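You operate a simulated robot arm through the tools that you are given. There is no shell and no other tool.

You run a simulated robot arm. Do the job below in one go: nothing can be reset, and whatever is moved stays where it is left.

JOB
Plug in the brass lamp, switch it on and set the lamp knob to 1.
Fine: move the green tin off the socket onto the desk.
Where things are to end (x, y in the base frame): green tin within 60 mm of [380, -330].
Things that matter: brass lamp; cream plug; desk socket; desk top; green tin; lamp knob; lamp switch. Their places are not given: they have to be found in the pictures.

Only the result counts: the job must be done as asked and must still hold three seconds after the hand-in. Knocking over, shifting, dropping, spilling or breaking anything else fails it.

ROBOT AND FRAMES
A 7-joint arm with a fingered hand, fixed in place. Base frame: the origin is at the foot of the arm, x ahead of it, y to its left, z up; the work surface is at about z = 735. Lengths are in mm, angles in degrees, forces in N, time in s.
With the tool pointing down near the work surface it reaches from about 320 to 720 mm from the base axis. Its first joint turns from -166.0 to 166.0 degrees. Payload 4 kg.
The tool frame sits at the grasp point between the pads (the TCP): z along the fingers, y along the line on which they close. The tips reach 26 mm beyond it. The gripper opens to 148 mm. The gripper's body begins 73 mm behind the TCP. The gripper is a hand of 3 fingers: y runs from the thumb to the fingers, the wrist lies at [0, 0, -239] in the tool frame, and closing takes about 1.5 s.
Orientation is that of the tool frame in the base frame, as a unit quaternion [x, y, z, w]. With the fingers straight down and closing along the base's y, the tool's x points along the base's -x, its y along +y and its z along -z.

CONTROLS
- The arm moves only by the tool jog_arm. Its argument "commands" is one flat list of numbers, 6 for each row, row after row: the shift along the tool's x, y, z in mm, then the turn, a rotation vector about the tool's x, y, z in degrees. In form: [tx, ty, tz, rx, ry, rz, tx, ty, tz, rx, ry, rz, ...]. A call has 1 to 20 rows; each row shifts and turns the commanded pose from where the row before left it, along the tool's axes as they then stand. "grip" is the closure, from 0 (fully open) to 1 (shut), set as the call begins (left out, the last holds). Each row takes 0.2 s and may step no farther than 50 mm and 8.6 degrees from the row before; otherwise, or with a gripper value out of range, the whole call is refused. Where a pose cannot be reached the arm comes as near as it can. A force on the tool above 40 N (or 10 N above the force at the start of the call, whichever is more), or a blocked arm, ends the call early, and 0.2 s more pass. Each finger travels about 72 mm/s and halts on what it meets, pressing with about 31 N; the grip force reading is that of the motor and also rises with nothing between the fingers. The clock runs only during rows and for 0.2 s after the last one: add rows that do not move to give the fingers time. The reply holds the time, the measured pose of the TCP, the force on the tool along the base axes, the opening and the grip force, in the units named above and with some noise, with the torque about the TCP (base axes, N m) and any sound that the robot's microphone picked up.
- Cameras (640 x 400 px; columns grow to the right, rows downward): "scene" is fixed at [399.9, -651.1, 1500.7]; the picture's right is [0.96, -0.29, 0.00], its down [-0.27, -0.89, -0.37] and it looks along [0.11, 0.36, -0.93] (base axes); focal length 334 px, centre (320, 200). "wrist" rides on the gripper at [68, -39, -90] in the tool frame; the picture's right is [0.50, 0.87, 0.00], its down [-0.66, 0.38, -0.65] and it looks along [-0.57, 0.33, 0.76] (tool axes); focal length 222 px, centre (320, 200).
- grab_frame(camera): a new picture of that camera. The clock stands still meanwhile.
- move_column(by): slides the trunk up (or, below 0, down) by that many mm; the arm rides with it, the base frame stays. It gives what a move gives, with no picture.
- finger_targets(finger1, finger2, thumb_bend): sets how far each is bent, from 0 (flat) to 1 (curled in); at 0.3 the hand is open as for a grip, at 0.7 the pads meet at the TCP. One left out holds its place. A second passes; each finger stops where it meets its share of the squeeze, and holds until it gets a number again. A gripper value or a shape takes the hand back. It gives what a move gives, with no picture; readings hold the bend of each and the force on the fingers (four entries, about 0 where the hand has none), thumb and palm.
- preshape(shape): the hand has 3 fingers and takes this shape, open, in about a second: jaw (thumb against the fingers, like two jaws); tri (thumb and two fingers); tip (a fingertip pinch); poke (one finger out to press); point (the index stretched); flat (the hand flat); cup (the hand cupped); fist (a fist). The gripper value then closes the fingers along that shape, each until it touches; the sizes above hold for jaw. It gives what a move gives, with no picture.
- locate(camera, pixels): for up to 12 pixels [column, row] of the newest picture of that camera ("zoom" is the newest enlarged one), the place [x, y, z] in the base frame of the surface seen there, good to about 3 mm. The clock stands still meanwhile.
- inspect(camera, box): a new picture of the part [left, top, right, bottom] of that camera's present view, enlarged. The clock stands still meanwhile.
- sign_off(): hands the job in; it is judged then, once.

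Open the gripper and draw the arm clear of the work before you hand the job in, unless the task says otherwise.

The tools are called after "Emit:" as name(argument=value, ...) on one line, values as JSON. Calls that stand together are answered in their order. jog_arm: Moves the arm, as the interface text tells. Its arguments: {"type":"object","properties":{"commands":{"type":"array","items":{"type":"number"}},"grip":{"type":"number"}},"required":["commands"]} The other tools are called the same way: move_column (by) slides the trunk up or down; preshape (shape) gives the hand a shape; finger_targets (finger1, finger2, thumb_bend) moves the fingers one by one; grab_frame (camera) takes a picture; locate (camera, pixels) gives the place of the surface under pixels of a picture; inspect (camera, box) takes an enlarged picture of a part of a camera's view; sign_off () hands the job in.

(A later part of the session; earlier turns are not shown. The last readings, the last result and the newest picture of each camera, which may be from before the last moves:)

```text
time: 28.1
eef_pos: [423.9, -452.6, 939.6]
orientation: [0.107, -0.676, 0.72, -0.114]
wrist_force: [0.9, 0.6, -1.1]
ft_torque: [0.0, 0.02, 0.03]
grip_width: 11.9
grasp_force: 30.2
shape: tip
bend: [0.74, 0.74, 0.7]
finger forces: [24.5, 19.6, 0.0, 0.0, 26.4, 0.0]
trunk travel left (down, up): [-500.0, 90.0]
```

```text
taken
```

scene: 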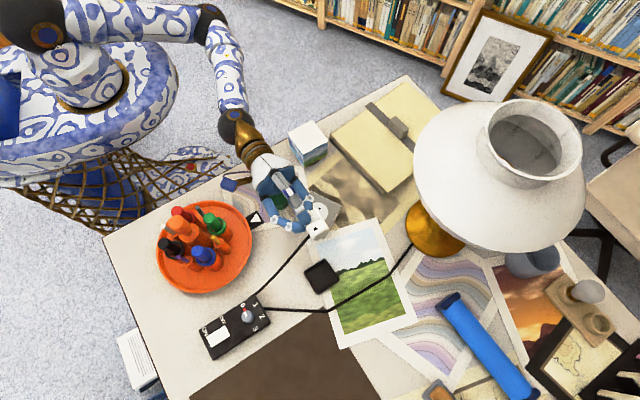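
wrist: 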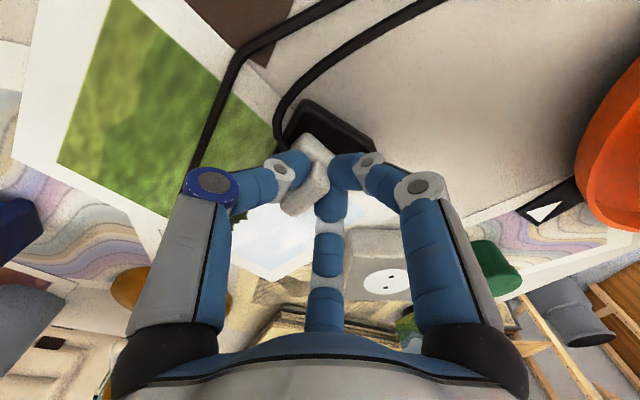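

Emit:
inspect(camera="scene", box=[285, 190, 345, 250])

```text
6.67 times, centred on (315, 220) of scene
```

zoom: 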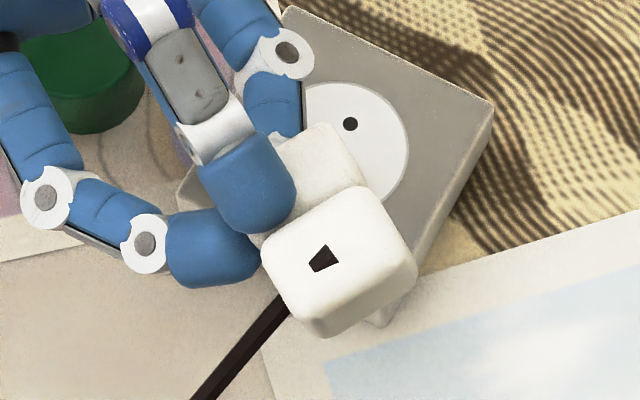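

A pin tip seems to peek out near the middle of the lower edge at zoom (378,320). I tilt 26° more to see the underside properly.

Emit:
jog_arm(commands=[0, 0, 0, 8.5, 0, 0, 0, 0, 0, 8.5, 0, 0, 0, 0, 0, 8.5, 0, 0, 0, 0, 0, 0, 0, 0])

Emit:
inspect(camera="scene", box=[285, 190, 345, 250])

```text
time: 29.1
eef_pos: [424.6, -451.7, 939.4]
orientation: [0.079, -0.5, 0.852, -0.135]
wrist_force: [0.4, -0.6, -0.3]
ft_torque: [0.01, -0.04, 0.01]
grip_width: 9.7
grasp_force: 31.3
shape: tip
bend: [0.76, 0.76, 0.72]
finger forces: [0.0, 0.0, 0.0, 0.0, 0.0, 0.0]
trunk travel left (down, up): [-500.0, 90.0]
```

```text
6.67 times, centred on (315, 220) of scene
```

zoom: 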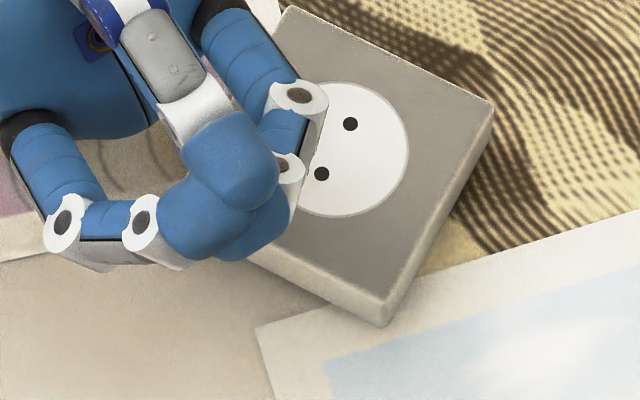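

The finger forces have gone to 0: the plug has slipped out of the hand. I look for where it landed.

Emit:
grab_frame(camera="scene")

Emit:
grab_frame(camera="wrist")

Emit:
inspect(camera="scene", box=[230, 170, 390, 300])

```text
taken
```

scene: 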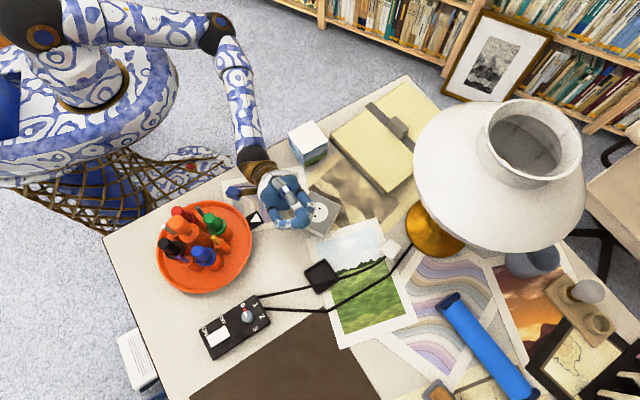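

```text
taken
```

wrist: 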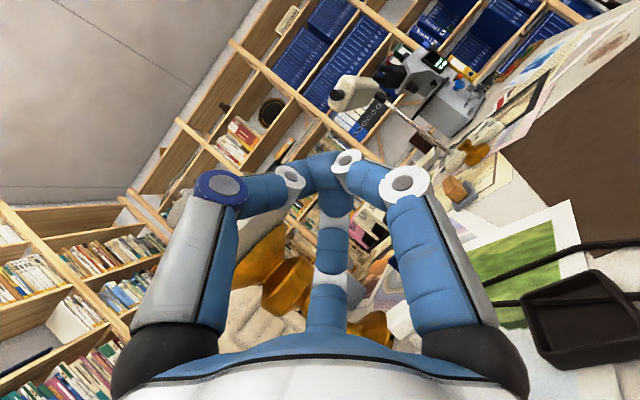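

```text
3.08 times, centred on (310, 235) of scene
```

zoom: 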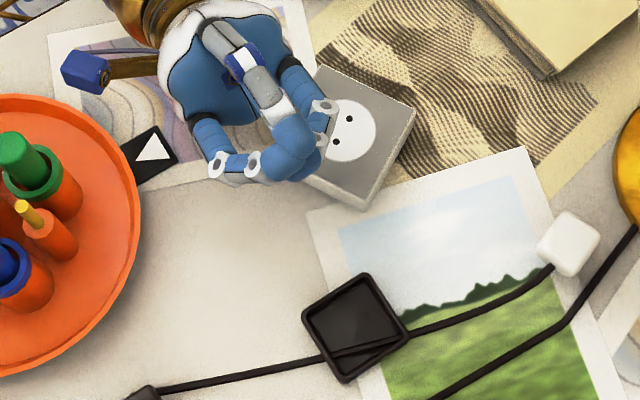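

The plug lies at about pixel (390,250), near the lamp foot; nothing else looks disturbed. I raise and turn the hand back upright, opening it, then look closely.

Emit:
jog_arm(commands=[0, 0, 0, -8.5, 0, 0, 0, 0, 0, -8.5, 0, 0, 0, 0, 0, -8.5, 0, 0, 0, 0, 0, -8.5, 0, 0, 0, 0, 0, -8.5, 0, 0, 0, 0, 0, -8.5, 0, 0, 0, 0, 0, -8.5, 0, 0, 0, 0, 0, -8.5, 0, 0, 0, 0, 0, -8.5, 0, 0, 0, 0, 0, -8.5, 0, 0, 0, 0, 0, -8.5, 0, 0, 0, 0, 0, -8.5, 0, 0, 0, 0, 0, -8.5, 0, 0, 0, 0, 0, -8.5, 0, 0, 0, 0, 0, 0, 0, 0], grip=0.5)

Emit:
inspect(camera="scene", box=[360, 225, 420, 275])

Emit:
grab_frame(camera="wrist")

Emit:
grab_frame(camera="scene")

```text
time: 32.3
eef_pos: [423.6, -452.2, 938.5]
orientation: [-0.157, 0.988, 0.001, 0.001]
wrist_force: [-0.4, -0.3, 0.3]
ft_torque: [0.03, 0.01, 0.0]
grip_width: 73.7
grasp_force: 0.0
shape: tip
bend: [0.36, 0.36, 0.7]
finger forces: [0.0, 0.1, 0.1, 0.0, 0.0, 0.1]
trunk travel left (down, up): [-500.0, 90.0]
```

```text
8.00 times, centred on (390, 250) of scene
```

zoom: 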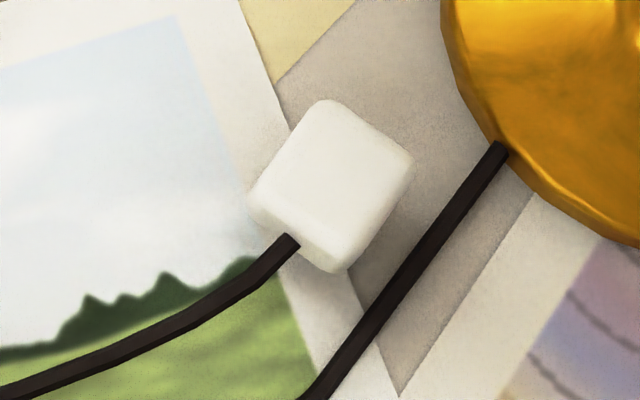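

```text
taken
```

wrist: 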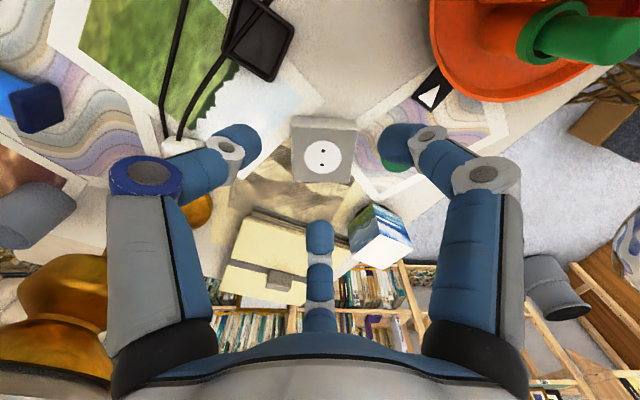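

```text
taken
```

scene: 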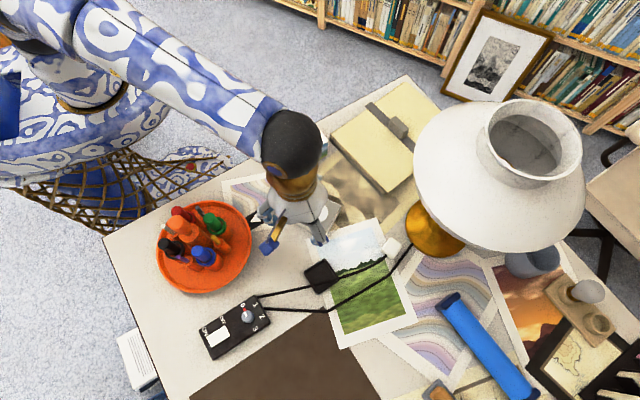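

I measure the plug's visible face to learn how it is lying.

Emit:
inspect(camera="scene", box=[370, 230, 410, 265])

Emit:
locate(camera="scene", pixels=[[390, 247], [390, 240], [399, 245], [383, 249], [391, 256], [391, 260], [384, 255], [400, 254], [408, 240], [393, 266]])

```text
11.43 times, centred on (390, 248) of scene
```

zoom: 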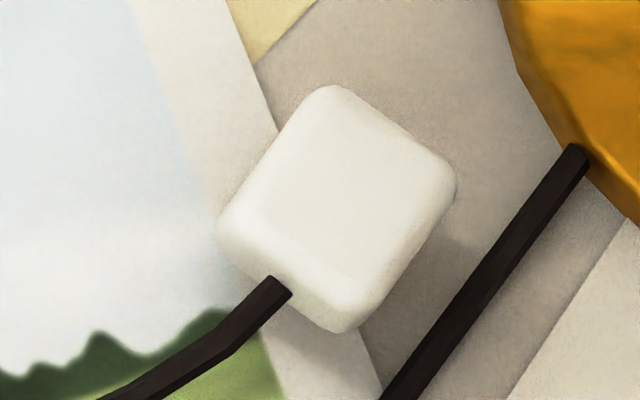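

```text
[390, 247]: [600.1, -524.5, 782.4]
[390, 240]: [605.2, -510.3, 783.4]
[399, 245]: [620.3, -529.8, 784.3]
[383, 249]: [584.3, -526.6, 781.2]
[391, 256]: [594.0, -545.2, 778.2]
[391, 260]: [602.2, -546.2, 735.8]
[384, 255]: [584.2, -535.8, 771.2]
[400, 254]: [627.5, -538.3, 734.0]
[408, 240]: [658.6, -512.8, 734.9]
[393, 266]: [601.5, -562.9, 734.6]
```

The top face seen is flat at z about 783 (48 mm above the desk), so the plug stands upside-down on its ridge at about (602,-526). I measure its face corners and the lamp foot outline.

Emit:
inspect(camera="scene", box=[370, 225, 450, 275])

Emit:
inspect(camera="scene", box=[370, 230, 410, 265])

Emit:
locate(camera="zoom", pixels=[[330, 95], [445, 175], [345, 275], [230, 200], [338, 185], [235, 240], [345, 325], [450, 205], [510, 20], [530, 90], [610, 190], [270, 280]])

```text
8.00 times, centred on (410, 250) of scene
```

zoom: 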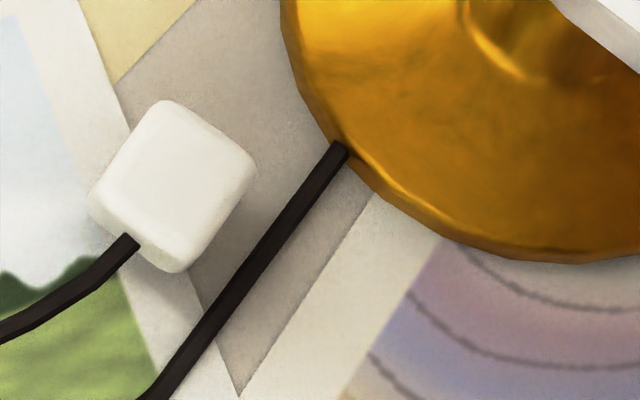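

```text
11.43 times, centred on (390, 248) of scene
```

zoom: 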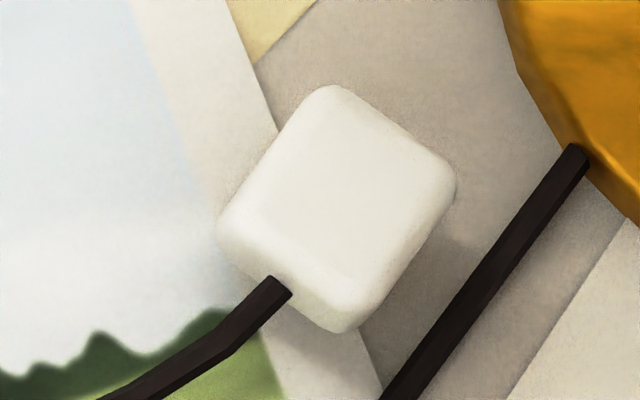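

```text
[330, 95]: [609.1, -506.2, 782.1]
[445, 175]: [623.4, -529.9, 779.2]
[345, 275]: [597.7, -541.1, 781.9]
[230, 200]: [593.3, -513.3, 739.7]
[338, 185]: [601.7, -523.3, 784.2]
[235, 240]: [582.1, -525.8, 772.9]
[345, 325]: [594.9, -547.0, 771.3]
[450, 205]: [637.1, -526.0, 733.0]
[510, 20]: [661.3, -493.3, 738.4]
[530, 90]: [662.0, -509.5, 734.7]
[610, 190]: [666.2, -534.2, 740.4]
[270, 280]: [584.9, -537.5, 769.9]
```

Plug centre (603,-524), faces at azimuths of about 28/118/208/298°, upside-down; at 800 mm radius it needs a tilted hand. I turn to yaw 28°, tilt 40° outward and move to a stand-off point 90 mm behind it.

Emit:
preshape(shape="jaw")

Emit:
jog_arm(commands=[0, 0, 0, 0, 0, -5, 0, 0, 0, 0, 0, -5, 0, 0, 0, 8, 0, 0, 0, 0, 0, 8, 0, 0, 0, 0, 0, 8, 0, 0, 0, 0, 0, 8, 0, 0, 0, 0, 0, 8, 0, 0, -25, -2.8, 24.7, 0, 0, 0, -25, -2.8, 24.7, 0, 0, 0, -25, -2.8, 24.7, 0, 0, 0, -25, -2.8, 24.7, 0, 0, 0, -24.8, -2.6, 24.5, 0, 0, 0, 0, 0, 0, 0, 0, 0], grip=0.45)

Emit:
grab_frame(camera="wrist")

Emit:
grab_frame(camera="scene")

```text
time: 33.2
eef_pos: [423.2, -452.1, 939.2]
orientation: [-0.156, 0.988, 0.0, 0.0]
wrist_force: [0.2, -0.5, -0.3]
ft_torque: [0.0, 0.0, -0.05]
grip_width: 147.9
grasp_force: 0.0
shape: jaw
bend: [0.3, 0.3, 0.3]
finger forces: [0.0, 0.0, 0.0, 0.0, 0.0, 0.1]
trunk travel left (down, up): [-500.0, 90.0]
```

```text
time: 36.0
eef_pos: [577.4, -472.1, 853.9]
orientation: [-0.227, 0.912, -0.331, 0.083]
wrist_force: [0.5, -0.6, -0.6]
ft_torque: [-0.03, -0.01, 0.01]
grip_width: 82.0
grasp_force: 0.1
shape: jaw
bend: [0.34, 0.34, 0.7]
finger forces: [0.1, 0.1, 0.0, 0.1, 0.0, 0.1]
trunk travel left (down, up): [-500.0, 90.0]
```

```text
taken
```

wrist: 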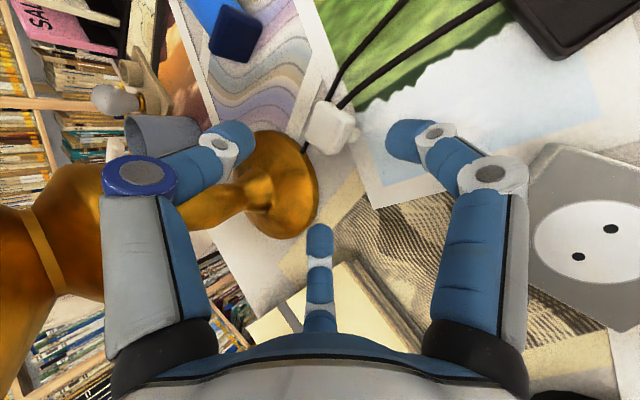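

```text
taken
```

scene: 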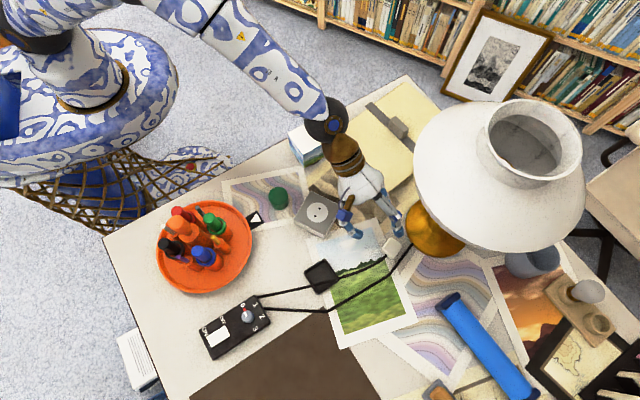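

The plug shows at wrist (330,125); I zoom in on it.

Emit:
inspect(camera="wrist", box=[285, 85, 385, 165])

```text
5.00 times, centred on (335, 125) of wrist
```

zoom: 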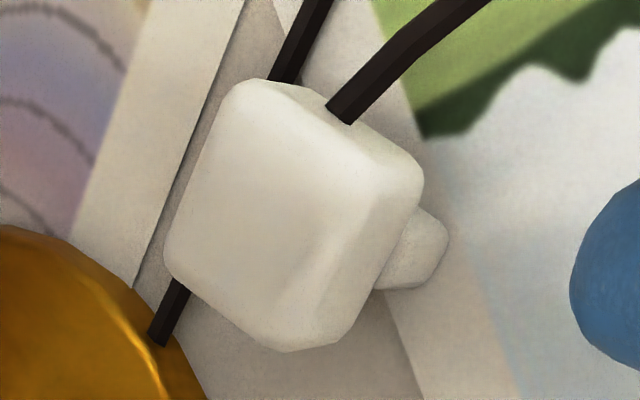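

The ridge end shows beneath the body at zoom (415,250), confirming it is upside-down, and the bottom face has no visible pins. I measure the corners.

Emit:
locate(camera="zoom", pixels=[[240, 90], [355, 195], [295, 340], [175, 260], [265, 220], [415, 180], [375, 290], [425, 250], [400, 215], [345, 115], [330, 150], [160, 330]])

```text
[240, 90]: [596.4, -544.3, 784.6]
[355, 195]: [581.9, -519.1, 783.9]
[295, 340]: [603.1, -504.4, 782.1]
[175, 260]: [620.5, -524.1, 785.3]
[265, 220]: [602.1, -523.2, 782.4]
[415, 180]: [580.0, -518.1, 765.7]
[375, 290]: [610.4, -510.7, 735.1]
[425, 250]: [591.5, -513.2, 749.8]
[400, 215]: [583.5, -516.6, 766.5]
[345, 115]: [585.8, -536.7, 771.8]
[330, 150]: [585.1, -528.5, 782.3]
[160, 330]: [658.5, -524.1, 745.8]
```

The plug centre is (601.5,-523.5) and lies almost straight along the tool axis. I advance 89 mm, then check before closing.

Emit:
jog_arm(commands=[2, 1, 40, 0, 0, 0, 0, 0, 30, 0, 0, 0, 0, 0, 10, 0, 0, 0, 0, 0, 9, 0, 0, 0, 0, 0, 0, 0, 0, 0])

Emit:
grab_frame(camera="wrist")

Emit:
inspect(camera="scene", box=[350, 190, 450, 270])

```text
time: 37.2
eef_pos: [601.1, -523.4, 785.0]
orientation: [-0.227, 0.912, -0.332, 0.083]
wrist_force: [0.6, 0.6, -0.2]
ft_torque: [0.0, 0.01, 0.0]
grip_width: 81.5
grasp_force: 0.1
shape: jaw
bend: [0.34, 0.34, 0.7]
finger forces: [0.1, 0.0, 0.0, 0.0, 0.1, 0.0]
trunk travel left (down, up): [-500.0, 90.0]
```

```text
taken
```

wrist: 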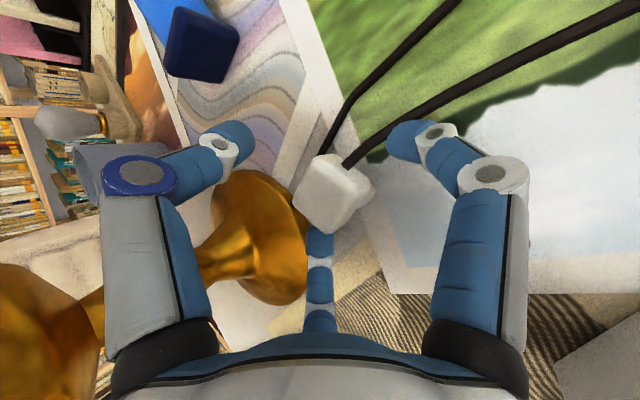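

```text
5.00 times, centred on (400, 230) of scene
```

zoom: 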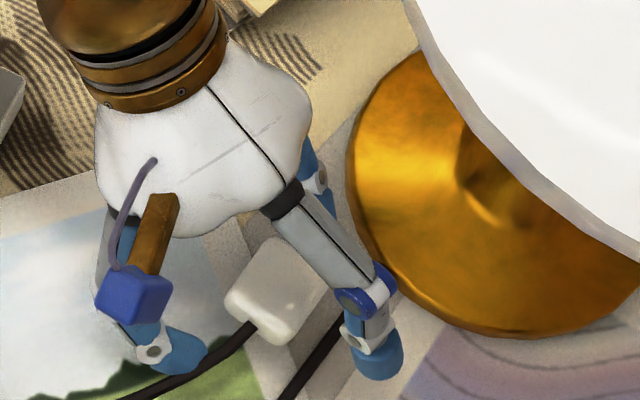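

The fingers straddle the plug with nothing else touched. I close on the body.

Emit:
jog_arm(commands=[0, 0, 0, 0, 0, 0, 0, 0, 0, 0, 0, 0, 0, 0, 0, 0, 0, 0, 0, 0, 0, 0, 0, 0, 0, 0, 0, 0, 0, 0, 0, 0, 0, 0, 0, 0, 0, 0, 0, 0, 0, 0], grip=1)

Emit:
grab_frame(camera="wrist")

Emit:
inspect(camera="scene", box=[350, 190, 450, 270])

```text
time: 38.8
eef_pos: [601.6, -523.1, 785.1]
orientation: [-0.227, 0.911, -0.333, 0.083]
wrist_force: [-0.7, 0.0, 3.3]
ft_torque: [0.01, 0.05, 0.02]
grip_width: 28.3
grasp_force: 30.7
shape: jaw
bend: [0.77, 0.77, 0.72]
finger forces: [24.4, 25.7, 0.0, 0.0, 23.8, 0.0]
trunk travel left (down, up): [-500.0, 90.0]
```

```text
taken
```

wrist: 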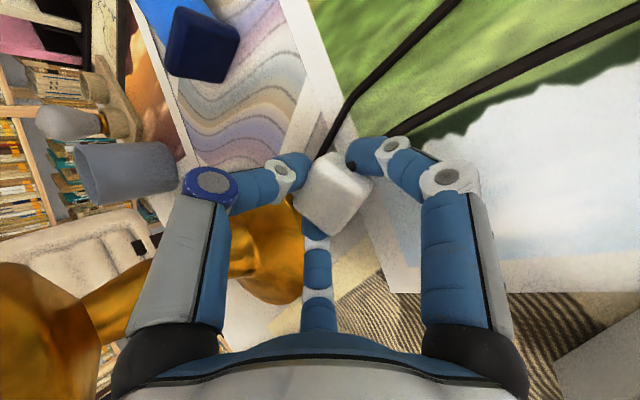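

```text
5.00 times, centred on (400, 230) of scene
```

zoom: 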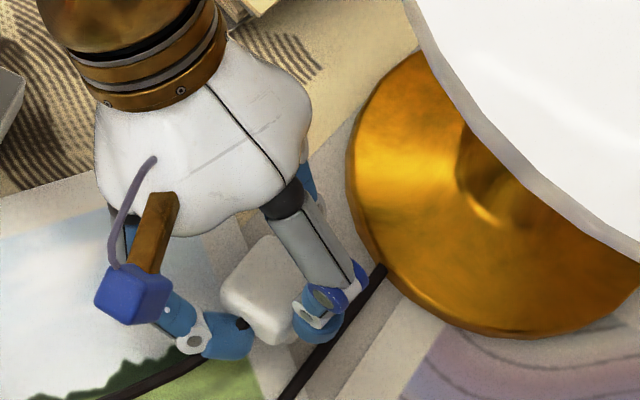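

The three-jaw grip on the body holds at 24-26 N per finger. I lift 80 mm straight up, slowly at first.

Emit:
jog_arm(commands=[0, -3.2, -3.85, 0, 0, 0, 0, -6.4, -7.7, 0, 0, 0, 0, -12, -14.3, 0, 0, 0, 0, -15, -17.9, 0, 0, 0, 0, -14.8, -17.6, 0, 0, 0, 0, 0, 0, 0, 0, 0])

Emit:
grab_frame(camera="wrist")

Emit:
grab_frame(camera="scene")

Emit:
locate(camera="scene", pixels=[[225, 238], [222, 250], [240, 225], [250, 235], [270, 255], [278, 257], [285, 245], [215, 220], [203, 254], [250, 250], [305, 275], [262, 290]])

```text
time: 40.2
eef_pos: [601.2, -522.7, 864.8]
orientation: [-0.227, 0.912, -0.332, 0.084]
wrist_force: [1.1, 0.2, -1.1]
ft_torque: [0.03, 0.01, -0.03]
grip_width: 27.9
grasp_force: 30.9
shape: jaw
bend: [0.77, 0.77, 0.72]
finger forces: [24.5, 26.1, 0.0, 0.0, 22.6, 0.1]
trunk travel left (down, up): [-500.0, 90.0]
```

```text
taken
```

wrist: 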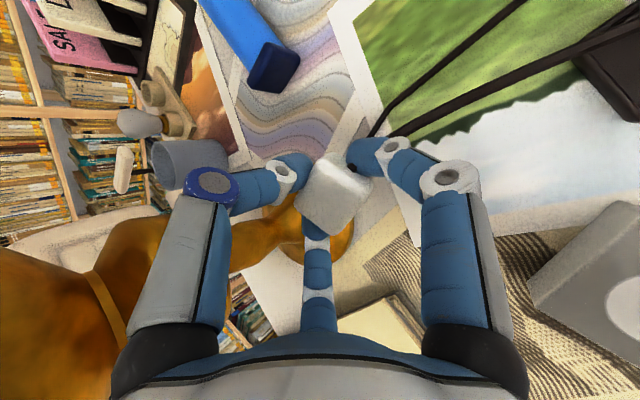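

```text
taken
```

scene: 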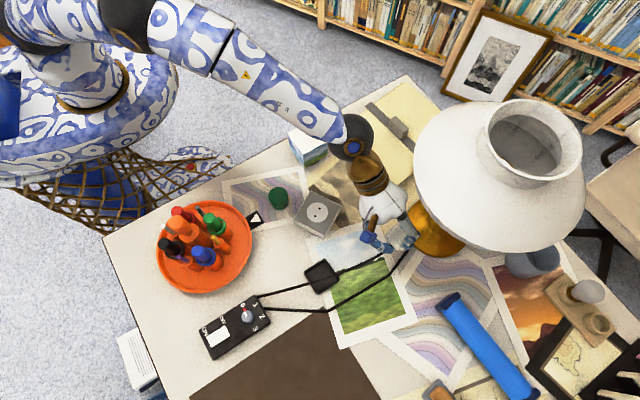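

```text
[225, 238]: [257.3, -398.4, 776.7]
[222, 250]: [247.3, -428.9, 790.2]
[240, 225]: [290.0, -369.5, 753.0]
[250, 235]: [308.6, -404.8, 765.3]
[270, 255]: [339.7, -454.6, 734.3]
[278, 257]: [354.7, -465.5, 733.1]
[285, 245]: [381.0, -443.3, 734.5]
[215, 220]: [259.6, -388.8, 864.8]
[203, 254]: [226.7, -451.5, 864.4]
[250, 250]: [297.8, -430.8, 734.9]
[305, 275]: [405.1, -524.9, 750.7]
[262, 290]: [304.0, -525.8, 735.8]
```

The grip is steady. I carry the plug over to the bare desk at about (362,-480).

Emit:
jog_arm(commands=[31.8, 19.2, -16.2, 0, 0, 0, 31.8, 19.2, -16.2, 0, 0, 0, 31.8, 19.2, -16.2, 0, 0, 0, 31.8, 19.2, -16.2, 0, 0, 0, 31.8, 19.2, -16.2, 0, 0, 0, 32, 19.4, -16, 0, 0, 0, 0, 0, 0, 0, 0, 0])

Emit:
grab_frame(camera="wrist")

Emit:
inspect(camera="scene", box=[220, 170, 340, 290])

```text
time: 41.8
eef_pos: [360.8, -480.2, 865.2]
orientation: [-0.227, 0.912, -0.332, 0.083]
wrist_force: [1.1, -0.6, -0.6]
ft_torque: [-0.01, 0.01, -0.02]
grip_width: 28.0
grasp_force: 31.3
shape: jaw
bend: [0.77, 0.77, 0.72]
finger forces: [23.9, 25.9, 0.0, 0.0, 22.1, 0.1]
trunk travel left (down, up): [-500.0, 90.0]
```

```text
taken
```

wrist: 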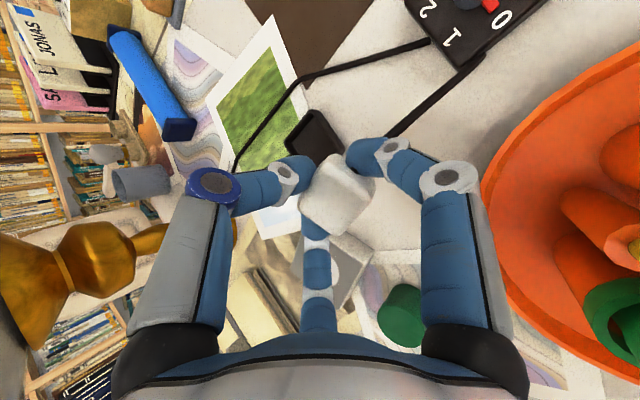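

```text
3.33 times, centred on (280, 230) of scene
```

zoom: 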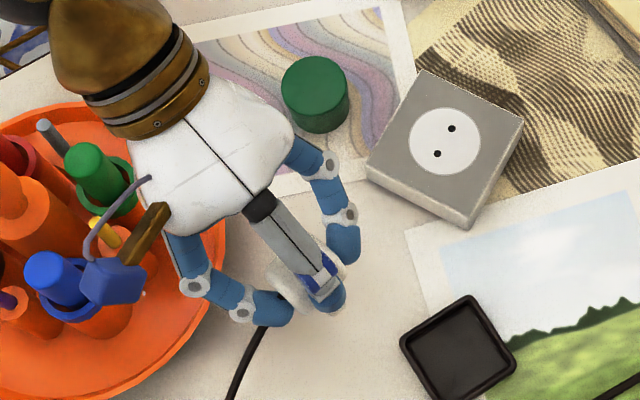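

There's enough room. I shift 14 mm more to +x and lower to just above the desk.

Emit:
jog_arm(commands=[-12.4, -5, 4.2, 0, 0, 0, 0, 19.3, 23, 0, 0, 0, 0, 19.3, 23, 0, 0, 0, 0, 9, 10.7, 0, 0, 0, 0, 0, 0, 0, 0, 0])

Emit:
jog_arm(commands=[0, 0.64, 0.77, 0, 0, 0, 0, 0.64, 0.77, 0, 0, 0, 0, 0, 0, 0, 0, 0])

```text
time: 43.0
eef_pos: [375.0, -480.4, 792.6]
orientation: [-0.227, 0.912, -0.332, 0.082]
wrist_force: [0.2, -0.4, -0.3]
ft_torque: [-0.02, 0.0, 0.01]
grip_width: 27.6
grasp_force: 30.8
shape: jaw
bend: [0.77, 0.77, 0.72]
finger forces: [23.8, 25.6, 0.0, 0.0, 22.1, 0.0]
trunk travel left (down, up): [-500.0, 90.0]
```

```text
time: 43.8
eef_pos: [375.4, -479.3, 789.4]
orientation: [-0.228, 0.912, -0.332, 0.082]
wrist_force: [0.1, 0.4, -1.3]
ft_torque: [-0.02, 0.0, 0.0]
grip_width: 27.9
grasp_force: 31.0
shape: jaw
bend: [0.77, 0.77, 0.72]
finger forces: [23.9, 25.5, 0.0, 0.1, 22.1, 0.0]
trunk travel left (down, up): [-500.0, 90.0]
```

No contact yet; I continue down in 1 mm steps.

Emit:
jog_arm(commands=[0, 0.64, 0.77, 0, 0, 0, 0, 0.64, 0.77, 0, 0, 0, 0, 0, 0, 0, 0, 0])

Emit:
jog_arm(commands=[0, 0.64, 0.77, 0, 0, 0, 0, 0, 0, 0, 0, 0])

Emit:
jog_arm(commands=[0, 0.64, 0.77, 0, 0, 0, 0, 0, 0, 0, 0, 0])

```text
time: 44.6
eef_pos: [376.6, -481.0, 788.4]
orientation: [-0.227, 0.911, -0.333, 0.083]
wrist_force: [1.0, -1.0, 6.9]
ft_torque: [-0.04, -0.02, 0.03]
grip_width: 27.6
grasp_force: 31.2
shape: jaw
bend: [0.77, 0.77, 0.72]
finger forces: [24.4, 25.8, 0.0, 0.0, 26.2, 0.0]
trunk travel left (down, up): [-500.0, 90.0]
```

```text
time: 45.2
eef_pos: [375.2, -480.6, 788.8]
orientation: [-0.227, 0.911, -0.333, 0.083]
wrist_force: [1.9, -3.0, 11.1]
ft_torque: [-0.06, -0.02, 0.04]
grip_width: 27.5
grasp_force: 30.7
shape: jaw
bend: [0.77, 0.77, 0.72]
finger forces: [24.3, 25.9, 0.0, 0.1, 27.7, 0.0]
trunk travel left (down, up): [-500.0, 90.0]
```

```text
time: 45.8
eef_pos: [376.8, -480.1, 786.5]
orientation: [-0.228, 0.911, -0.333, 0.083]
wrist_force: [2.8, -4.3, 14.4]
ft_torque: [-0.1, -0.03, 0.06]
grip_width: 27.8
grasp_force: 30.9
shape: jaw
bend: [0.77, 0.77, 0.72]
finger forces: [24.7, 26.0, 0.1, 0.1, 28.3, 0.1]
trunk travel left (down, up): [-500.0, 90.0]
```

It is in contact (14 N). I back off 1.5 mm to relieve the push and open gently, then retreat along the tool axis.

Emit:
jog_arm(commands=[0, -0.96, -1.15, 0, 0, 0, 0, 0, 0, 0, 0, 0])

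Emit:
jog_arm(commands=[0, 0, 0, 0, 0, 0, 0, 0, 0, 0, 0, 0, 0, 0, 0, 0, 0, 0, 0, 0, 0, 0, 0, 0, 0, 0, 0, 0, 0, 0], grip=0.45)

Emit:
inspect(camera="scene", box=[240, 200, 340, 290])

Emit:
grab_frame(camera="wrist")

```text
time: 46.4
eef_pos: [375.8, -479.8, 785.7]
orientation: [-0.227, 0.912, -0.332, 0.083]
wrist_force: [1.6, -1.5, 7.5]
ft_torque: [-0.06, -0.04, 0.02]
grip_width: 27.9
grasp_force: 31.2
shape: jaw
bend: [0.77, 0.77, 0.72]
finger forces: [24.9, 26.2, 0.1, 0.1, 25.4, 0.0]
trunk travel left (down, up): [-500.0, 90.0]
```

```text
time: 47.6
eef_pos: [375.1, -479.6, 787.0]
orientation: [-0.227, 0.912, -0.332, 0.083]
wrist_force: [0.1, 0.3, 0.6]
ft_torque: [-0.01, -0.03, 0.0]
grip_width: 80.8
grasp_force: 0.2
shape: jaw
bend: [0.34, 0.34, 0.7]
finger forces: [0.0, 0.0, 0.0, 0.1, 0.0, 0.0]
trunk travel left (down, up): [-500.0, 90.0]
```

```text
4.44 times, centred on (290, 245) of scene
```

zoom: 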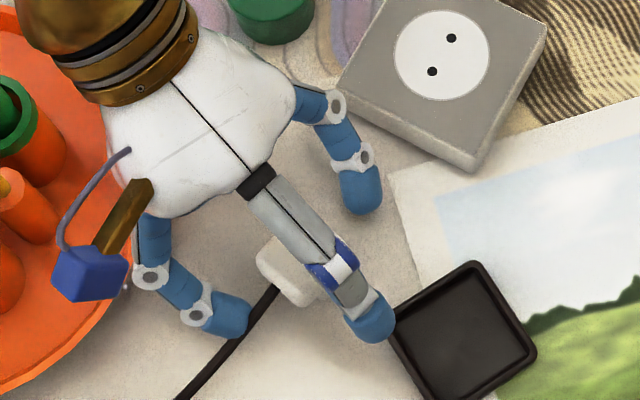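

```text
taken
```

wrist: 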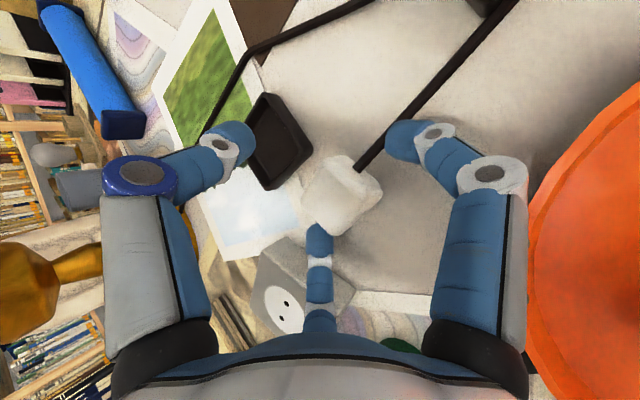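

The plug is standing on its ridge. I withdraw along the tool axis 100 mm and turn upright.

Emit:
jog_arm(commands=[0, 0, -20, 0, 0, 0, 0, 0, -40, 0, 0, 0, 0, 0, -40, 0, 0, 0, 0, 0, 0, -8, 0, 0, 0, 0, 0, -8, 0, 0, 0, 0, 0, -8, 0, 0, 0, 0, 0, -8, 0, 0, 0, 0, 0, -8, 0, 0, 0, 0, 0, 0, 0, 0])

Emit:
inspect(camera="scene", box=[270, 230, 320, 280])

Emit:
grab_frame(camera="wrist")

```text
time: 49.6
eef_pos: [347.3, -420.4, 862.9]
orientation: [-0.242, 0.97, 0.001, 0.0]
wrist_force: [-0.1, -0.4, 0.8]
ft_torque: [-0.02, 0.04, 0.0]
grip_width: 81.2
grasp_force: 0.0
shape: jaw
bend: [0.34, 0.34, 0.7]
finger forces: [0.0, 0.1, 0.0, 0.0, 0.0, 0.1]
out of reach, approached as far as the arm can: row 5
trunk travel left (down, up): [-500.0, 90.0]
```

```text
8.00 times, centred on (295, 255) of scene
```

zoom: 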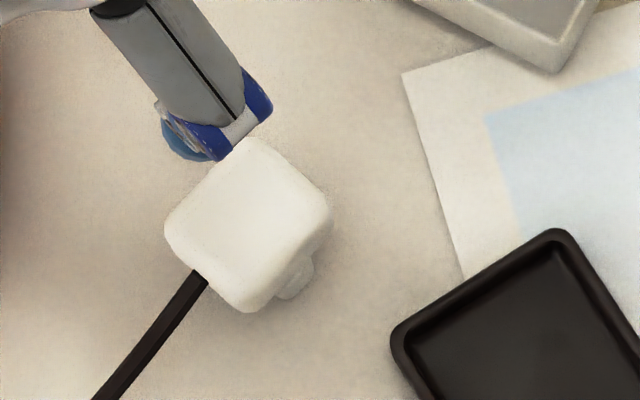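

```text
taken
```

wrist: 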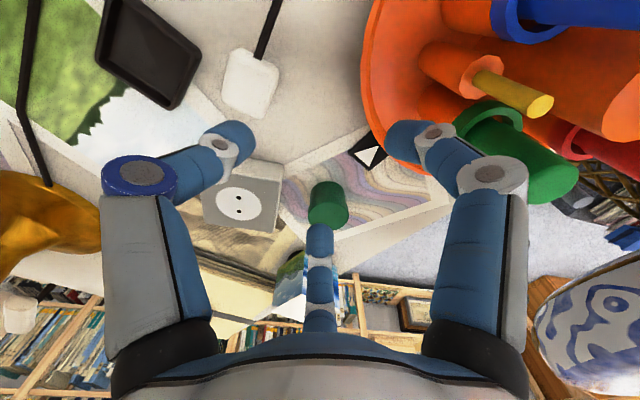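

The hand is now close to the pens in the tray, so I raise it straight up at once, then measure the plug.

Emit:
jog_arm(commands=[0, 0, -40, 0, 0, 0, 0, 0, -40, 0, 0, 0, 0, 0, -20, 0, 0, 0, 0, 0, 0, 0, 0, 0])

Emit:
inspect(camera="scene", box=[270, 230, 320, 280])

Emit:
locate(camera="zoom", pixels=[[250, 145], [325, 200], [255, 290], [175, 215], [250, 215], [170, 235], [248, 305], [325, 230], [300, 275], [290, 300]])

Emit:
grab_frame(camera="scene")

```text
time: 50.6
eef_pos: [348.7, -421.4, 962.2]
orientation: [-0.243, 0.97, 0.001, 0.0]
wrist_force: [-0.6, 0.3, 0.0]
ft_torque: [0.02, -0.03, 0.02]
grip_width: 80.9
grasp_force: 0.0
shape: jaw
bend: [0.34, 0.34, 0.7]
finger forces: [0.0, 0.1, 0.1, 0.0, 0.0, 0.1]
trunk travel left (down, up): [-500.0, 90.0]
```

```text
8.00 times, centred on (295, 255) of scene
```

zoom: 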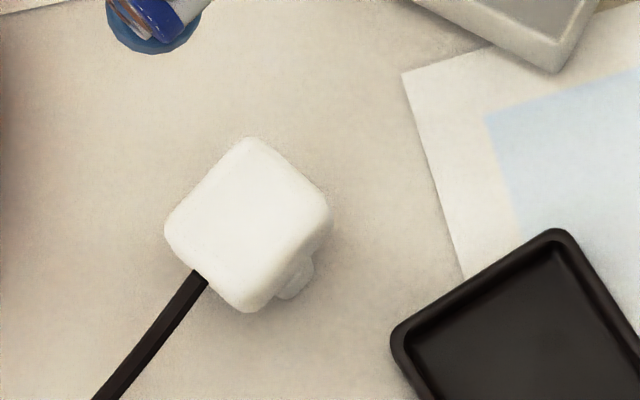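

```text
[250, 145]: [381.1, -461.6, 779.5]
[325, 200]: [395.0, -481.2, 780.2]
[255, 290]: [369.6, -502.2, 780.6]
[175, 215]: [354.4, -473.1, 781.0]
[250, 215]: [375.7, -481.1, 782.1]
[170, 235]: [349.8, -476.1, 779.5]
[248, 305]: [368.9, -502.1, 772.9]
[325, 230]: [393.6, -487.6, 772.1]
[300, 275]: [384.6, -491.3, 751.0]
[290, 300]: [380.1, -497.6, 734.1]
```

```text
taken
```

scene: 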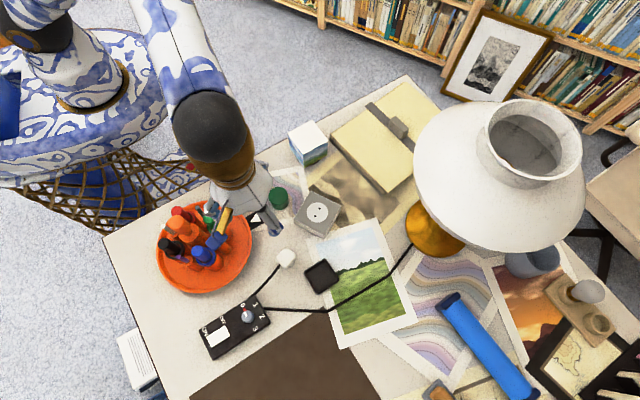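

The plug stands upside-down at (375,-480), ridge across azimuth about 30°. I close the hand, turn it to yaw -60° and position it above the cord side, ready to topple the plug toward azimuth 30°.

Emit:
jog_arm(commands=[23, -32.9, 0, 0, 0, 0, 22.9, -32.8, 0, 0, 0, 0, 0, 0, 0, 0, 0, 8, 0, 0, 0, 0, 0, 8, 0, 0, 0, 0, 0, 8, 0, 0, 0, 0, 0, 8, 0, 0, 0, 0, 0, 8, 0, 0, 0, 0, 0, 8, 0, 0, 0, 0, 0, 8, 0, 0, 0, 0, 0, 8, 0, 0, 0, 0, 0, 8, 0, 0, 0, 0, 0, 8, 0, 0, 0, 0, 0, 8, 0, 0, 0, 0, 0, 0], grip=1)

Emit:
grab_frame(camera="wrist")

Emit:
grab_frame(camera="scene")

```text
time: 53.6
eef_pos: [338.7, -500.9, 961.4]
orientation: [0.501, 0.866, 0.0, 0.0]
wrist_force: [-0.6, -0.2, -0.6]
ft_torque: [-0.02, -0.01, 0.02]
grip_width: 0.0
grasp_force: 30.7
shape: jaw
bend: [0.7, 0.7, 0.7]
finger forces: [0.0, 0.0, 0.0, 0.1, 0.1, 0.0]
trunk travel left (down, up): [-500.0, 90.0]
```

```text
taken
```

wrist: 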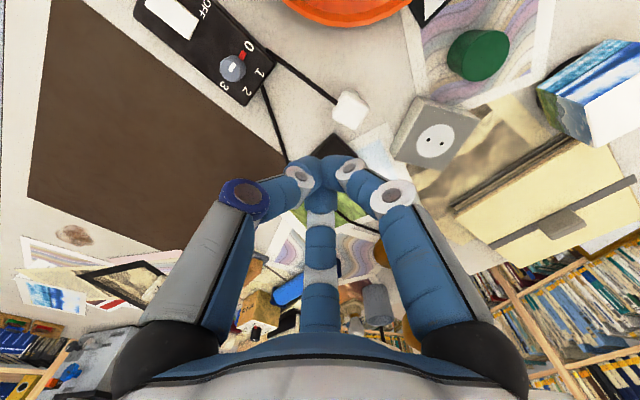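

```text
taken
```

scene: 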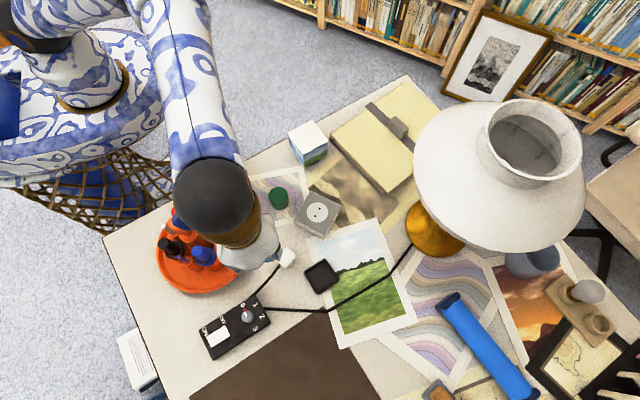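

The closed hand is over (339,-501), clear of the pens. I descend to z about 796 so the fingertips are level with the plug's upper part.

Emit:
jog_arm(commands=[0, 0, 45, 0, 0, 0, 0, 0, 45, 0, 0, 0, 0, 0, 45, 0, 0, 0, 0, 0, 31, 0, 0, 0, 0, 0, 0, 0, 0, 0])

Emit:
grab_frame(camera="wrist")

Emit:
inspect(camera="scene", box=[220, 200, 340, 290])

```text
time: 54.8
eef_pos: [336.8, -501.8, 796.3]
orientation: [0.5, 0.866, 0.001, 0.0]
wrist_force: [0.1, 0.0, 1.4]
ft_torque: [0.0, 0.01, -0.04]
grip_width: 0.0
grasp_force: 31.2
shape: jaw
bend: [0.7, 0.7, 0.7]
finger forces: [0.1, 0.0, 0.0, 0.1, 0.1, 0.0]
trunk travel left (down, up): [-500.0, 90.0]
```

```text
taken
```

wrist: 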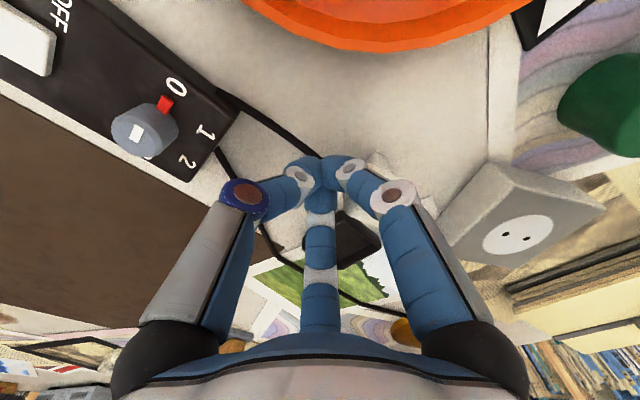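

```text
4.44 times, centred on (280, 245) of scene
```

zoom: 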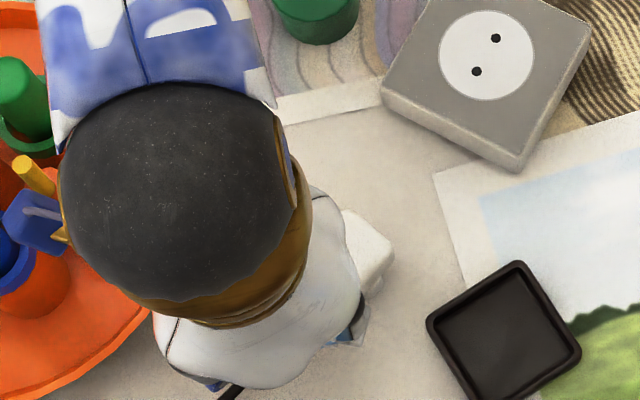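

I push slowly along +y of the tool (toward azimuth 30°), away from the tray.

Emit:
jog_arm(commands=[0, 3, 0, 0, 0, 0, 0, 3, 0, 0, 0, 0, 0, 3, 0, 0, 0, 0, 0, 3, 0, 0, 0, 0, 0, 3, 0, 0, 0, 0, 0, 3, 0, 0, 0, 0, 0, 0, 0, 0, 0, 0])

Emit:
inspect(camera="scene", box=[220, 200, 340, 290])

```text
time: 56.4
eef_pos: [354.4, -492.8, 796.3]
orientation: [0.5, 0.866, 0.0, 0.0]
wrist_force: [-0.5, 0.2, -0.4]
ft_torque: [0.0, 0.0, 0.0]
grip_width: 0.0
grasp_force: 31.2
shape: jaw
bend: [0.7, 0.7, 0.7]
finger forces: [0.0, 0.1, 0.0, 0.0, 0.1, 0.0]
trunk travel left (down, up): [-500.0, 90.0]
```

```text
4.44 times, centred on (280, 245) of scene
```

zoom: 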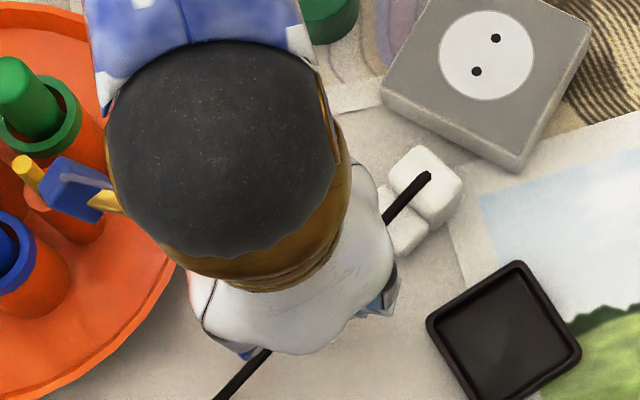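

It toppled as intended: the plug lies on its side with the cord face up and the ridge toward the hand. I raise the hand, reopen it and measure.

Emit:
jog_arm(commands=[0, -5, -20, 0, 0, 0, 0, 0, -40, 0, 0, 0, 0, 0, -45, 0, 0, 0, 0, 0, -45, 0, 0, 0, 0, 0, 0, 0, 0, 0], grip=0.3)

Emit:
inspect(camera="scene", box=[280, 225, 330, 265])

Emit:
grab_frame(camera="wrist")

```text
time: 57.6
eef_pos: [349.8, -494.1, 946.3]
orientation: [0.5, 0.866, 0.0, 0.001]
wrist_force: [-0.1, -1.1, 0.1]
ft_torque: [0.03, 0.01, -0.04]
grip_width: 103.5
grasp_force: 0.1
shape: jaw
bend: [0.28, 0.28, 0.74]
finger forces: [0.0, 0.0, 0.1, 0.0, 0.0, 0.1]
trunk travel left (down, up): [-500.0, 90.0]
```

```text
10.00 times, centred on (305, 245) of scene
```

zoom: 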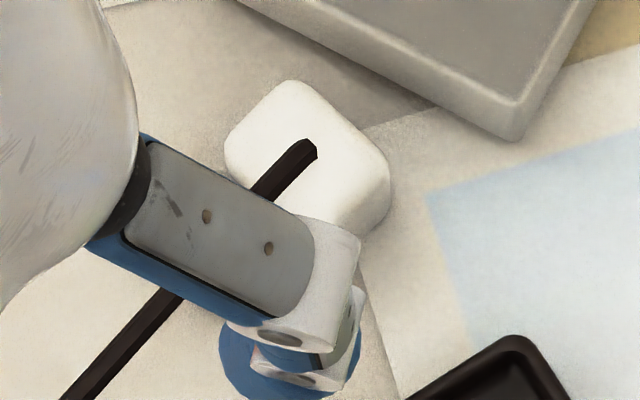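

```text
taken
```

wrist: 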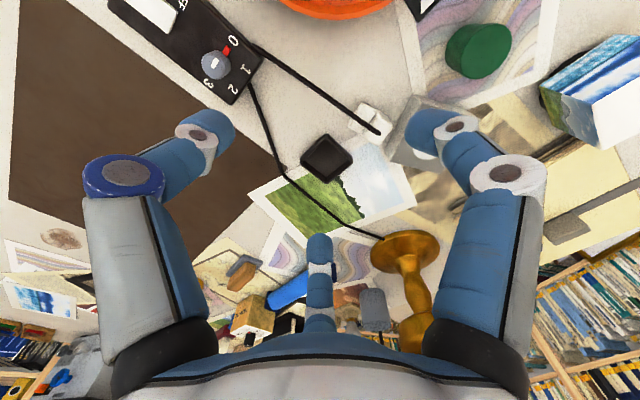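

Emit:
inspect(camera="wrist", box=[330, 80, 430, 170])

```text
4.44 times, centred on (380, 125) of wrist
```

zoom: 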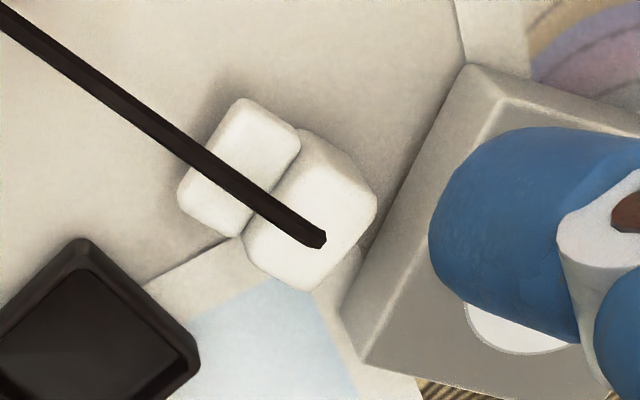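

Emit:
locate(camera="zoom", pixels=[[315, 150], [375, 205], [320, 285], [250, 245], [320, 210], [240, 105], [295, 135], [185, 195], [235, 230], [240, 150], [345, 310], [460, 75]])

```text
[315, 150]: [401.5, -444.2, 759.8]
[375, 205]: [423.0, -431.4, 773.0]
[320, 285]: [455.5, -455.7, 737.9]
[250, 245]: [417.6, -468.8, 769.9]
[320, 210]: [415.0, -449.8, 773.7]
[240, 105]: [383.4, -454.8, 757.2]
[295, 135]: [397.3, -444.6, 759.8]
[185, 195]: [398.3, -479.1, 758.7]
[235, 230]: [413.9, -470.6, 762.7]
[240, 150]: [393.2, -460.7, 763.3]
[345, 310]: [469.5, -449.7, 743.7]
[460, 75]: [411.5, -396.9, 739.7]
```

The plug's side-lying body is centred near (420,-450), n-axis azimuth about 32°, top z 772; TCP target (411,-455). I move above it with the hand partly open and check again.

Emit:
jog_arm(commands=[0, 0, 0, 0, 0, -2, 0.4, 36.4, 0, 0, 0, 0, 0.3, 36.4, 0, 0, 0, 0, 0, 0, 45, 0, 0, 0, 0, 0, 45, 0, 0, 0, 0, 0, 0, 0, 0, 0], grip=0.55)

Emit:
grab_frame(camera="wrist")

Emit:
inspect(camera="wrist", box=[270, 80, 390, 190])

```text
time: 59.0
eef_pos: [411.5, -456.3, 854.8]
orientation: [0.485, 0.875, 0.0, 0.0]
wrist_force: [-0.8, 0.5, -0.5]
ft_torque: [0.02, -0.01, 0.01]
grip_width: 67.1
grasp_force: 0.0
shape: jaw
bend: [0.39, 0.39, 0.7]
finger forces: [0.0, 0.1, 0.1, 0.0, 0.0, 0.0]
trunk travel left (down, up): [-500.0, 90.0]
```

```text
taken
```

wrist: 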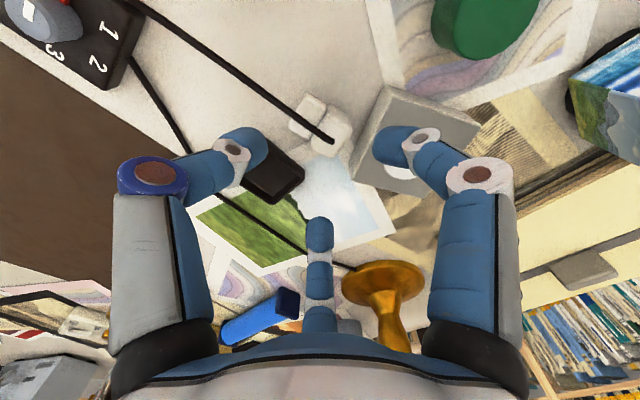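

```text
3.64 times, centred on (330, 135) of wrist
```

zoom: 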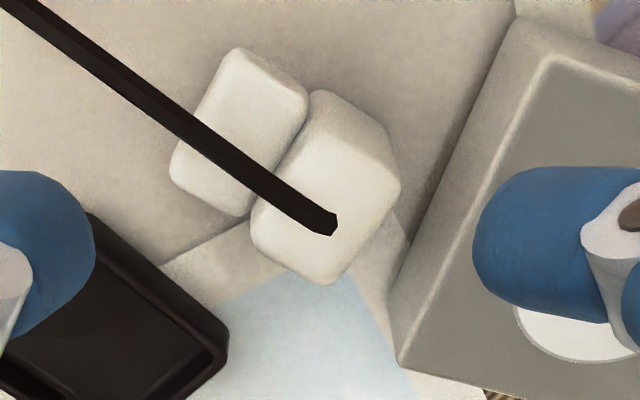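

Emit:
locate(camera="zoom", pixels=[[320, 130], [395, 185], [258, 215], [325, 270], [320, 200], [232, 60], [298, 95], [178, 165], [240, 205], [245, 115], [310, 100], [395, 260]])

```text
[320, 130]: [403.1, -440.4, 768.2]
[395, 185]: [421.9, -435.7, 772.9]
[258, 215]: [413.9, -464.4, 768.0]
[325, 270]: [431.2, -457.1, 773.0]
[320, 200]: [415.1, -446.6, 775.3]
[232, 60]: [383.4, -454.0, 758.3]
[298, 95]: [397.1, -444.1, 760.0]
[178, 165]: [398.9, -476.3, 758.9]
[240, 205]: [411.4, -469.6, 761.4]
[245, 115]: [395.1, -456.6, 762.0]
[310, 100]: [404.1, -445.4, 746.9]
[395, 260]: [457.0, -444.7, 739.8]
```

Projection puts the body centre about 3.5 mm toward tool +x. I correct that and descend to z about 767, with tips just above the desk.

Emit:
jog_arm(commands=[3.5, -2, 30, 0, 0, 0, 0, 0, 30, 0, 0, 0, 0, 0, 15, 0, 0, 0, 0, 0, 8, 0, 0, 0, 0, 0, 4, 0, 0, 0, 0, 0, 0, 0, 0, 0])

Emit:
grab_frame(camera="wrist")

Emit:
inspect(camera="scene", box=[260, 190, 360, 280])

```text
time: 60.4
eef_pos: [406.7, -454.4, 768.4]
orientation: [0.485, 0.875, 0.0, 0.0]
wrist_force: [-2.5, -1.2, 1.6]
ft_torque: [0.04, -0.02, 0.15]
grip_width: 66.5
grasp_force: 0.1
shape: jaw
bend: [0.39, 0.39, 0.7]
finger forces: [3.0, 0.1, 0.0, 0.0, 0.0, 0.0]
trunk travel left (down, up): [-500.0, 90.0]
```

```text
taken
```

wrist: 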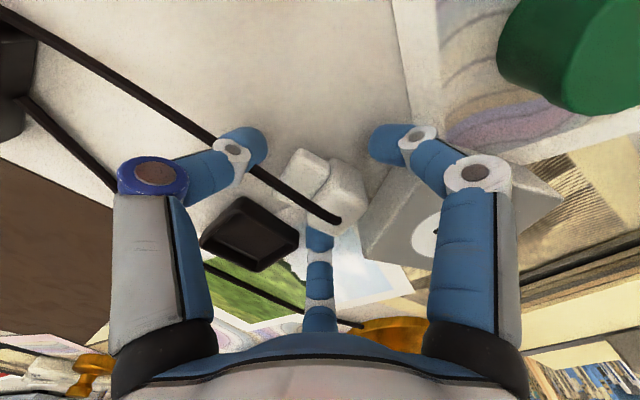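

```text
4.44 times, centred on (310, 235) of scene
```

zoom: 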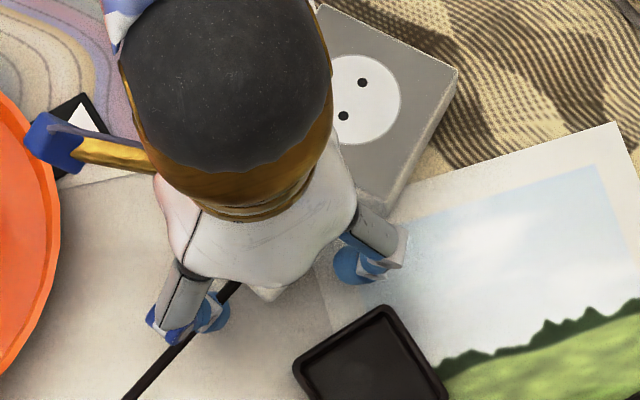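

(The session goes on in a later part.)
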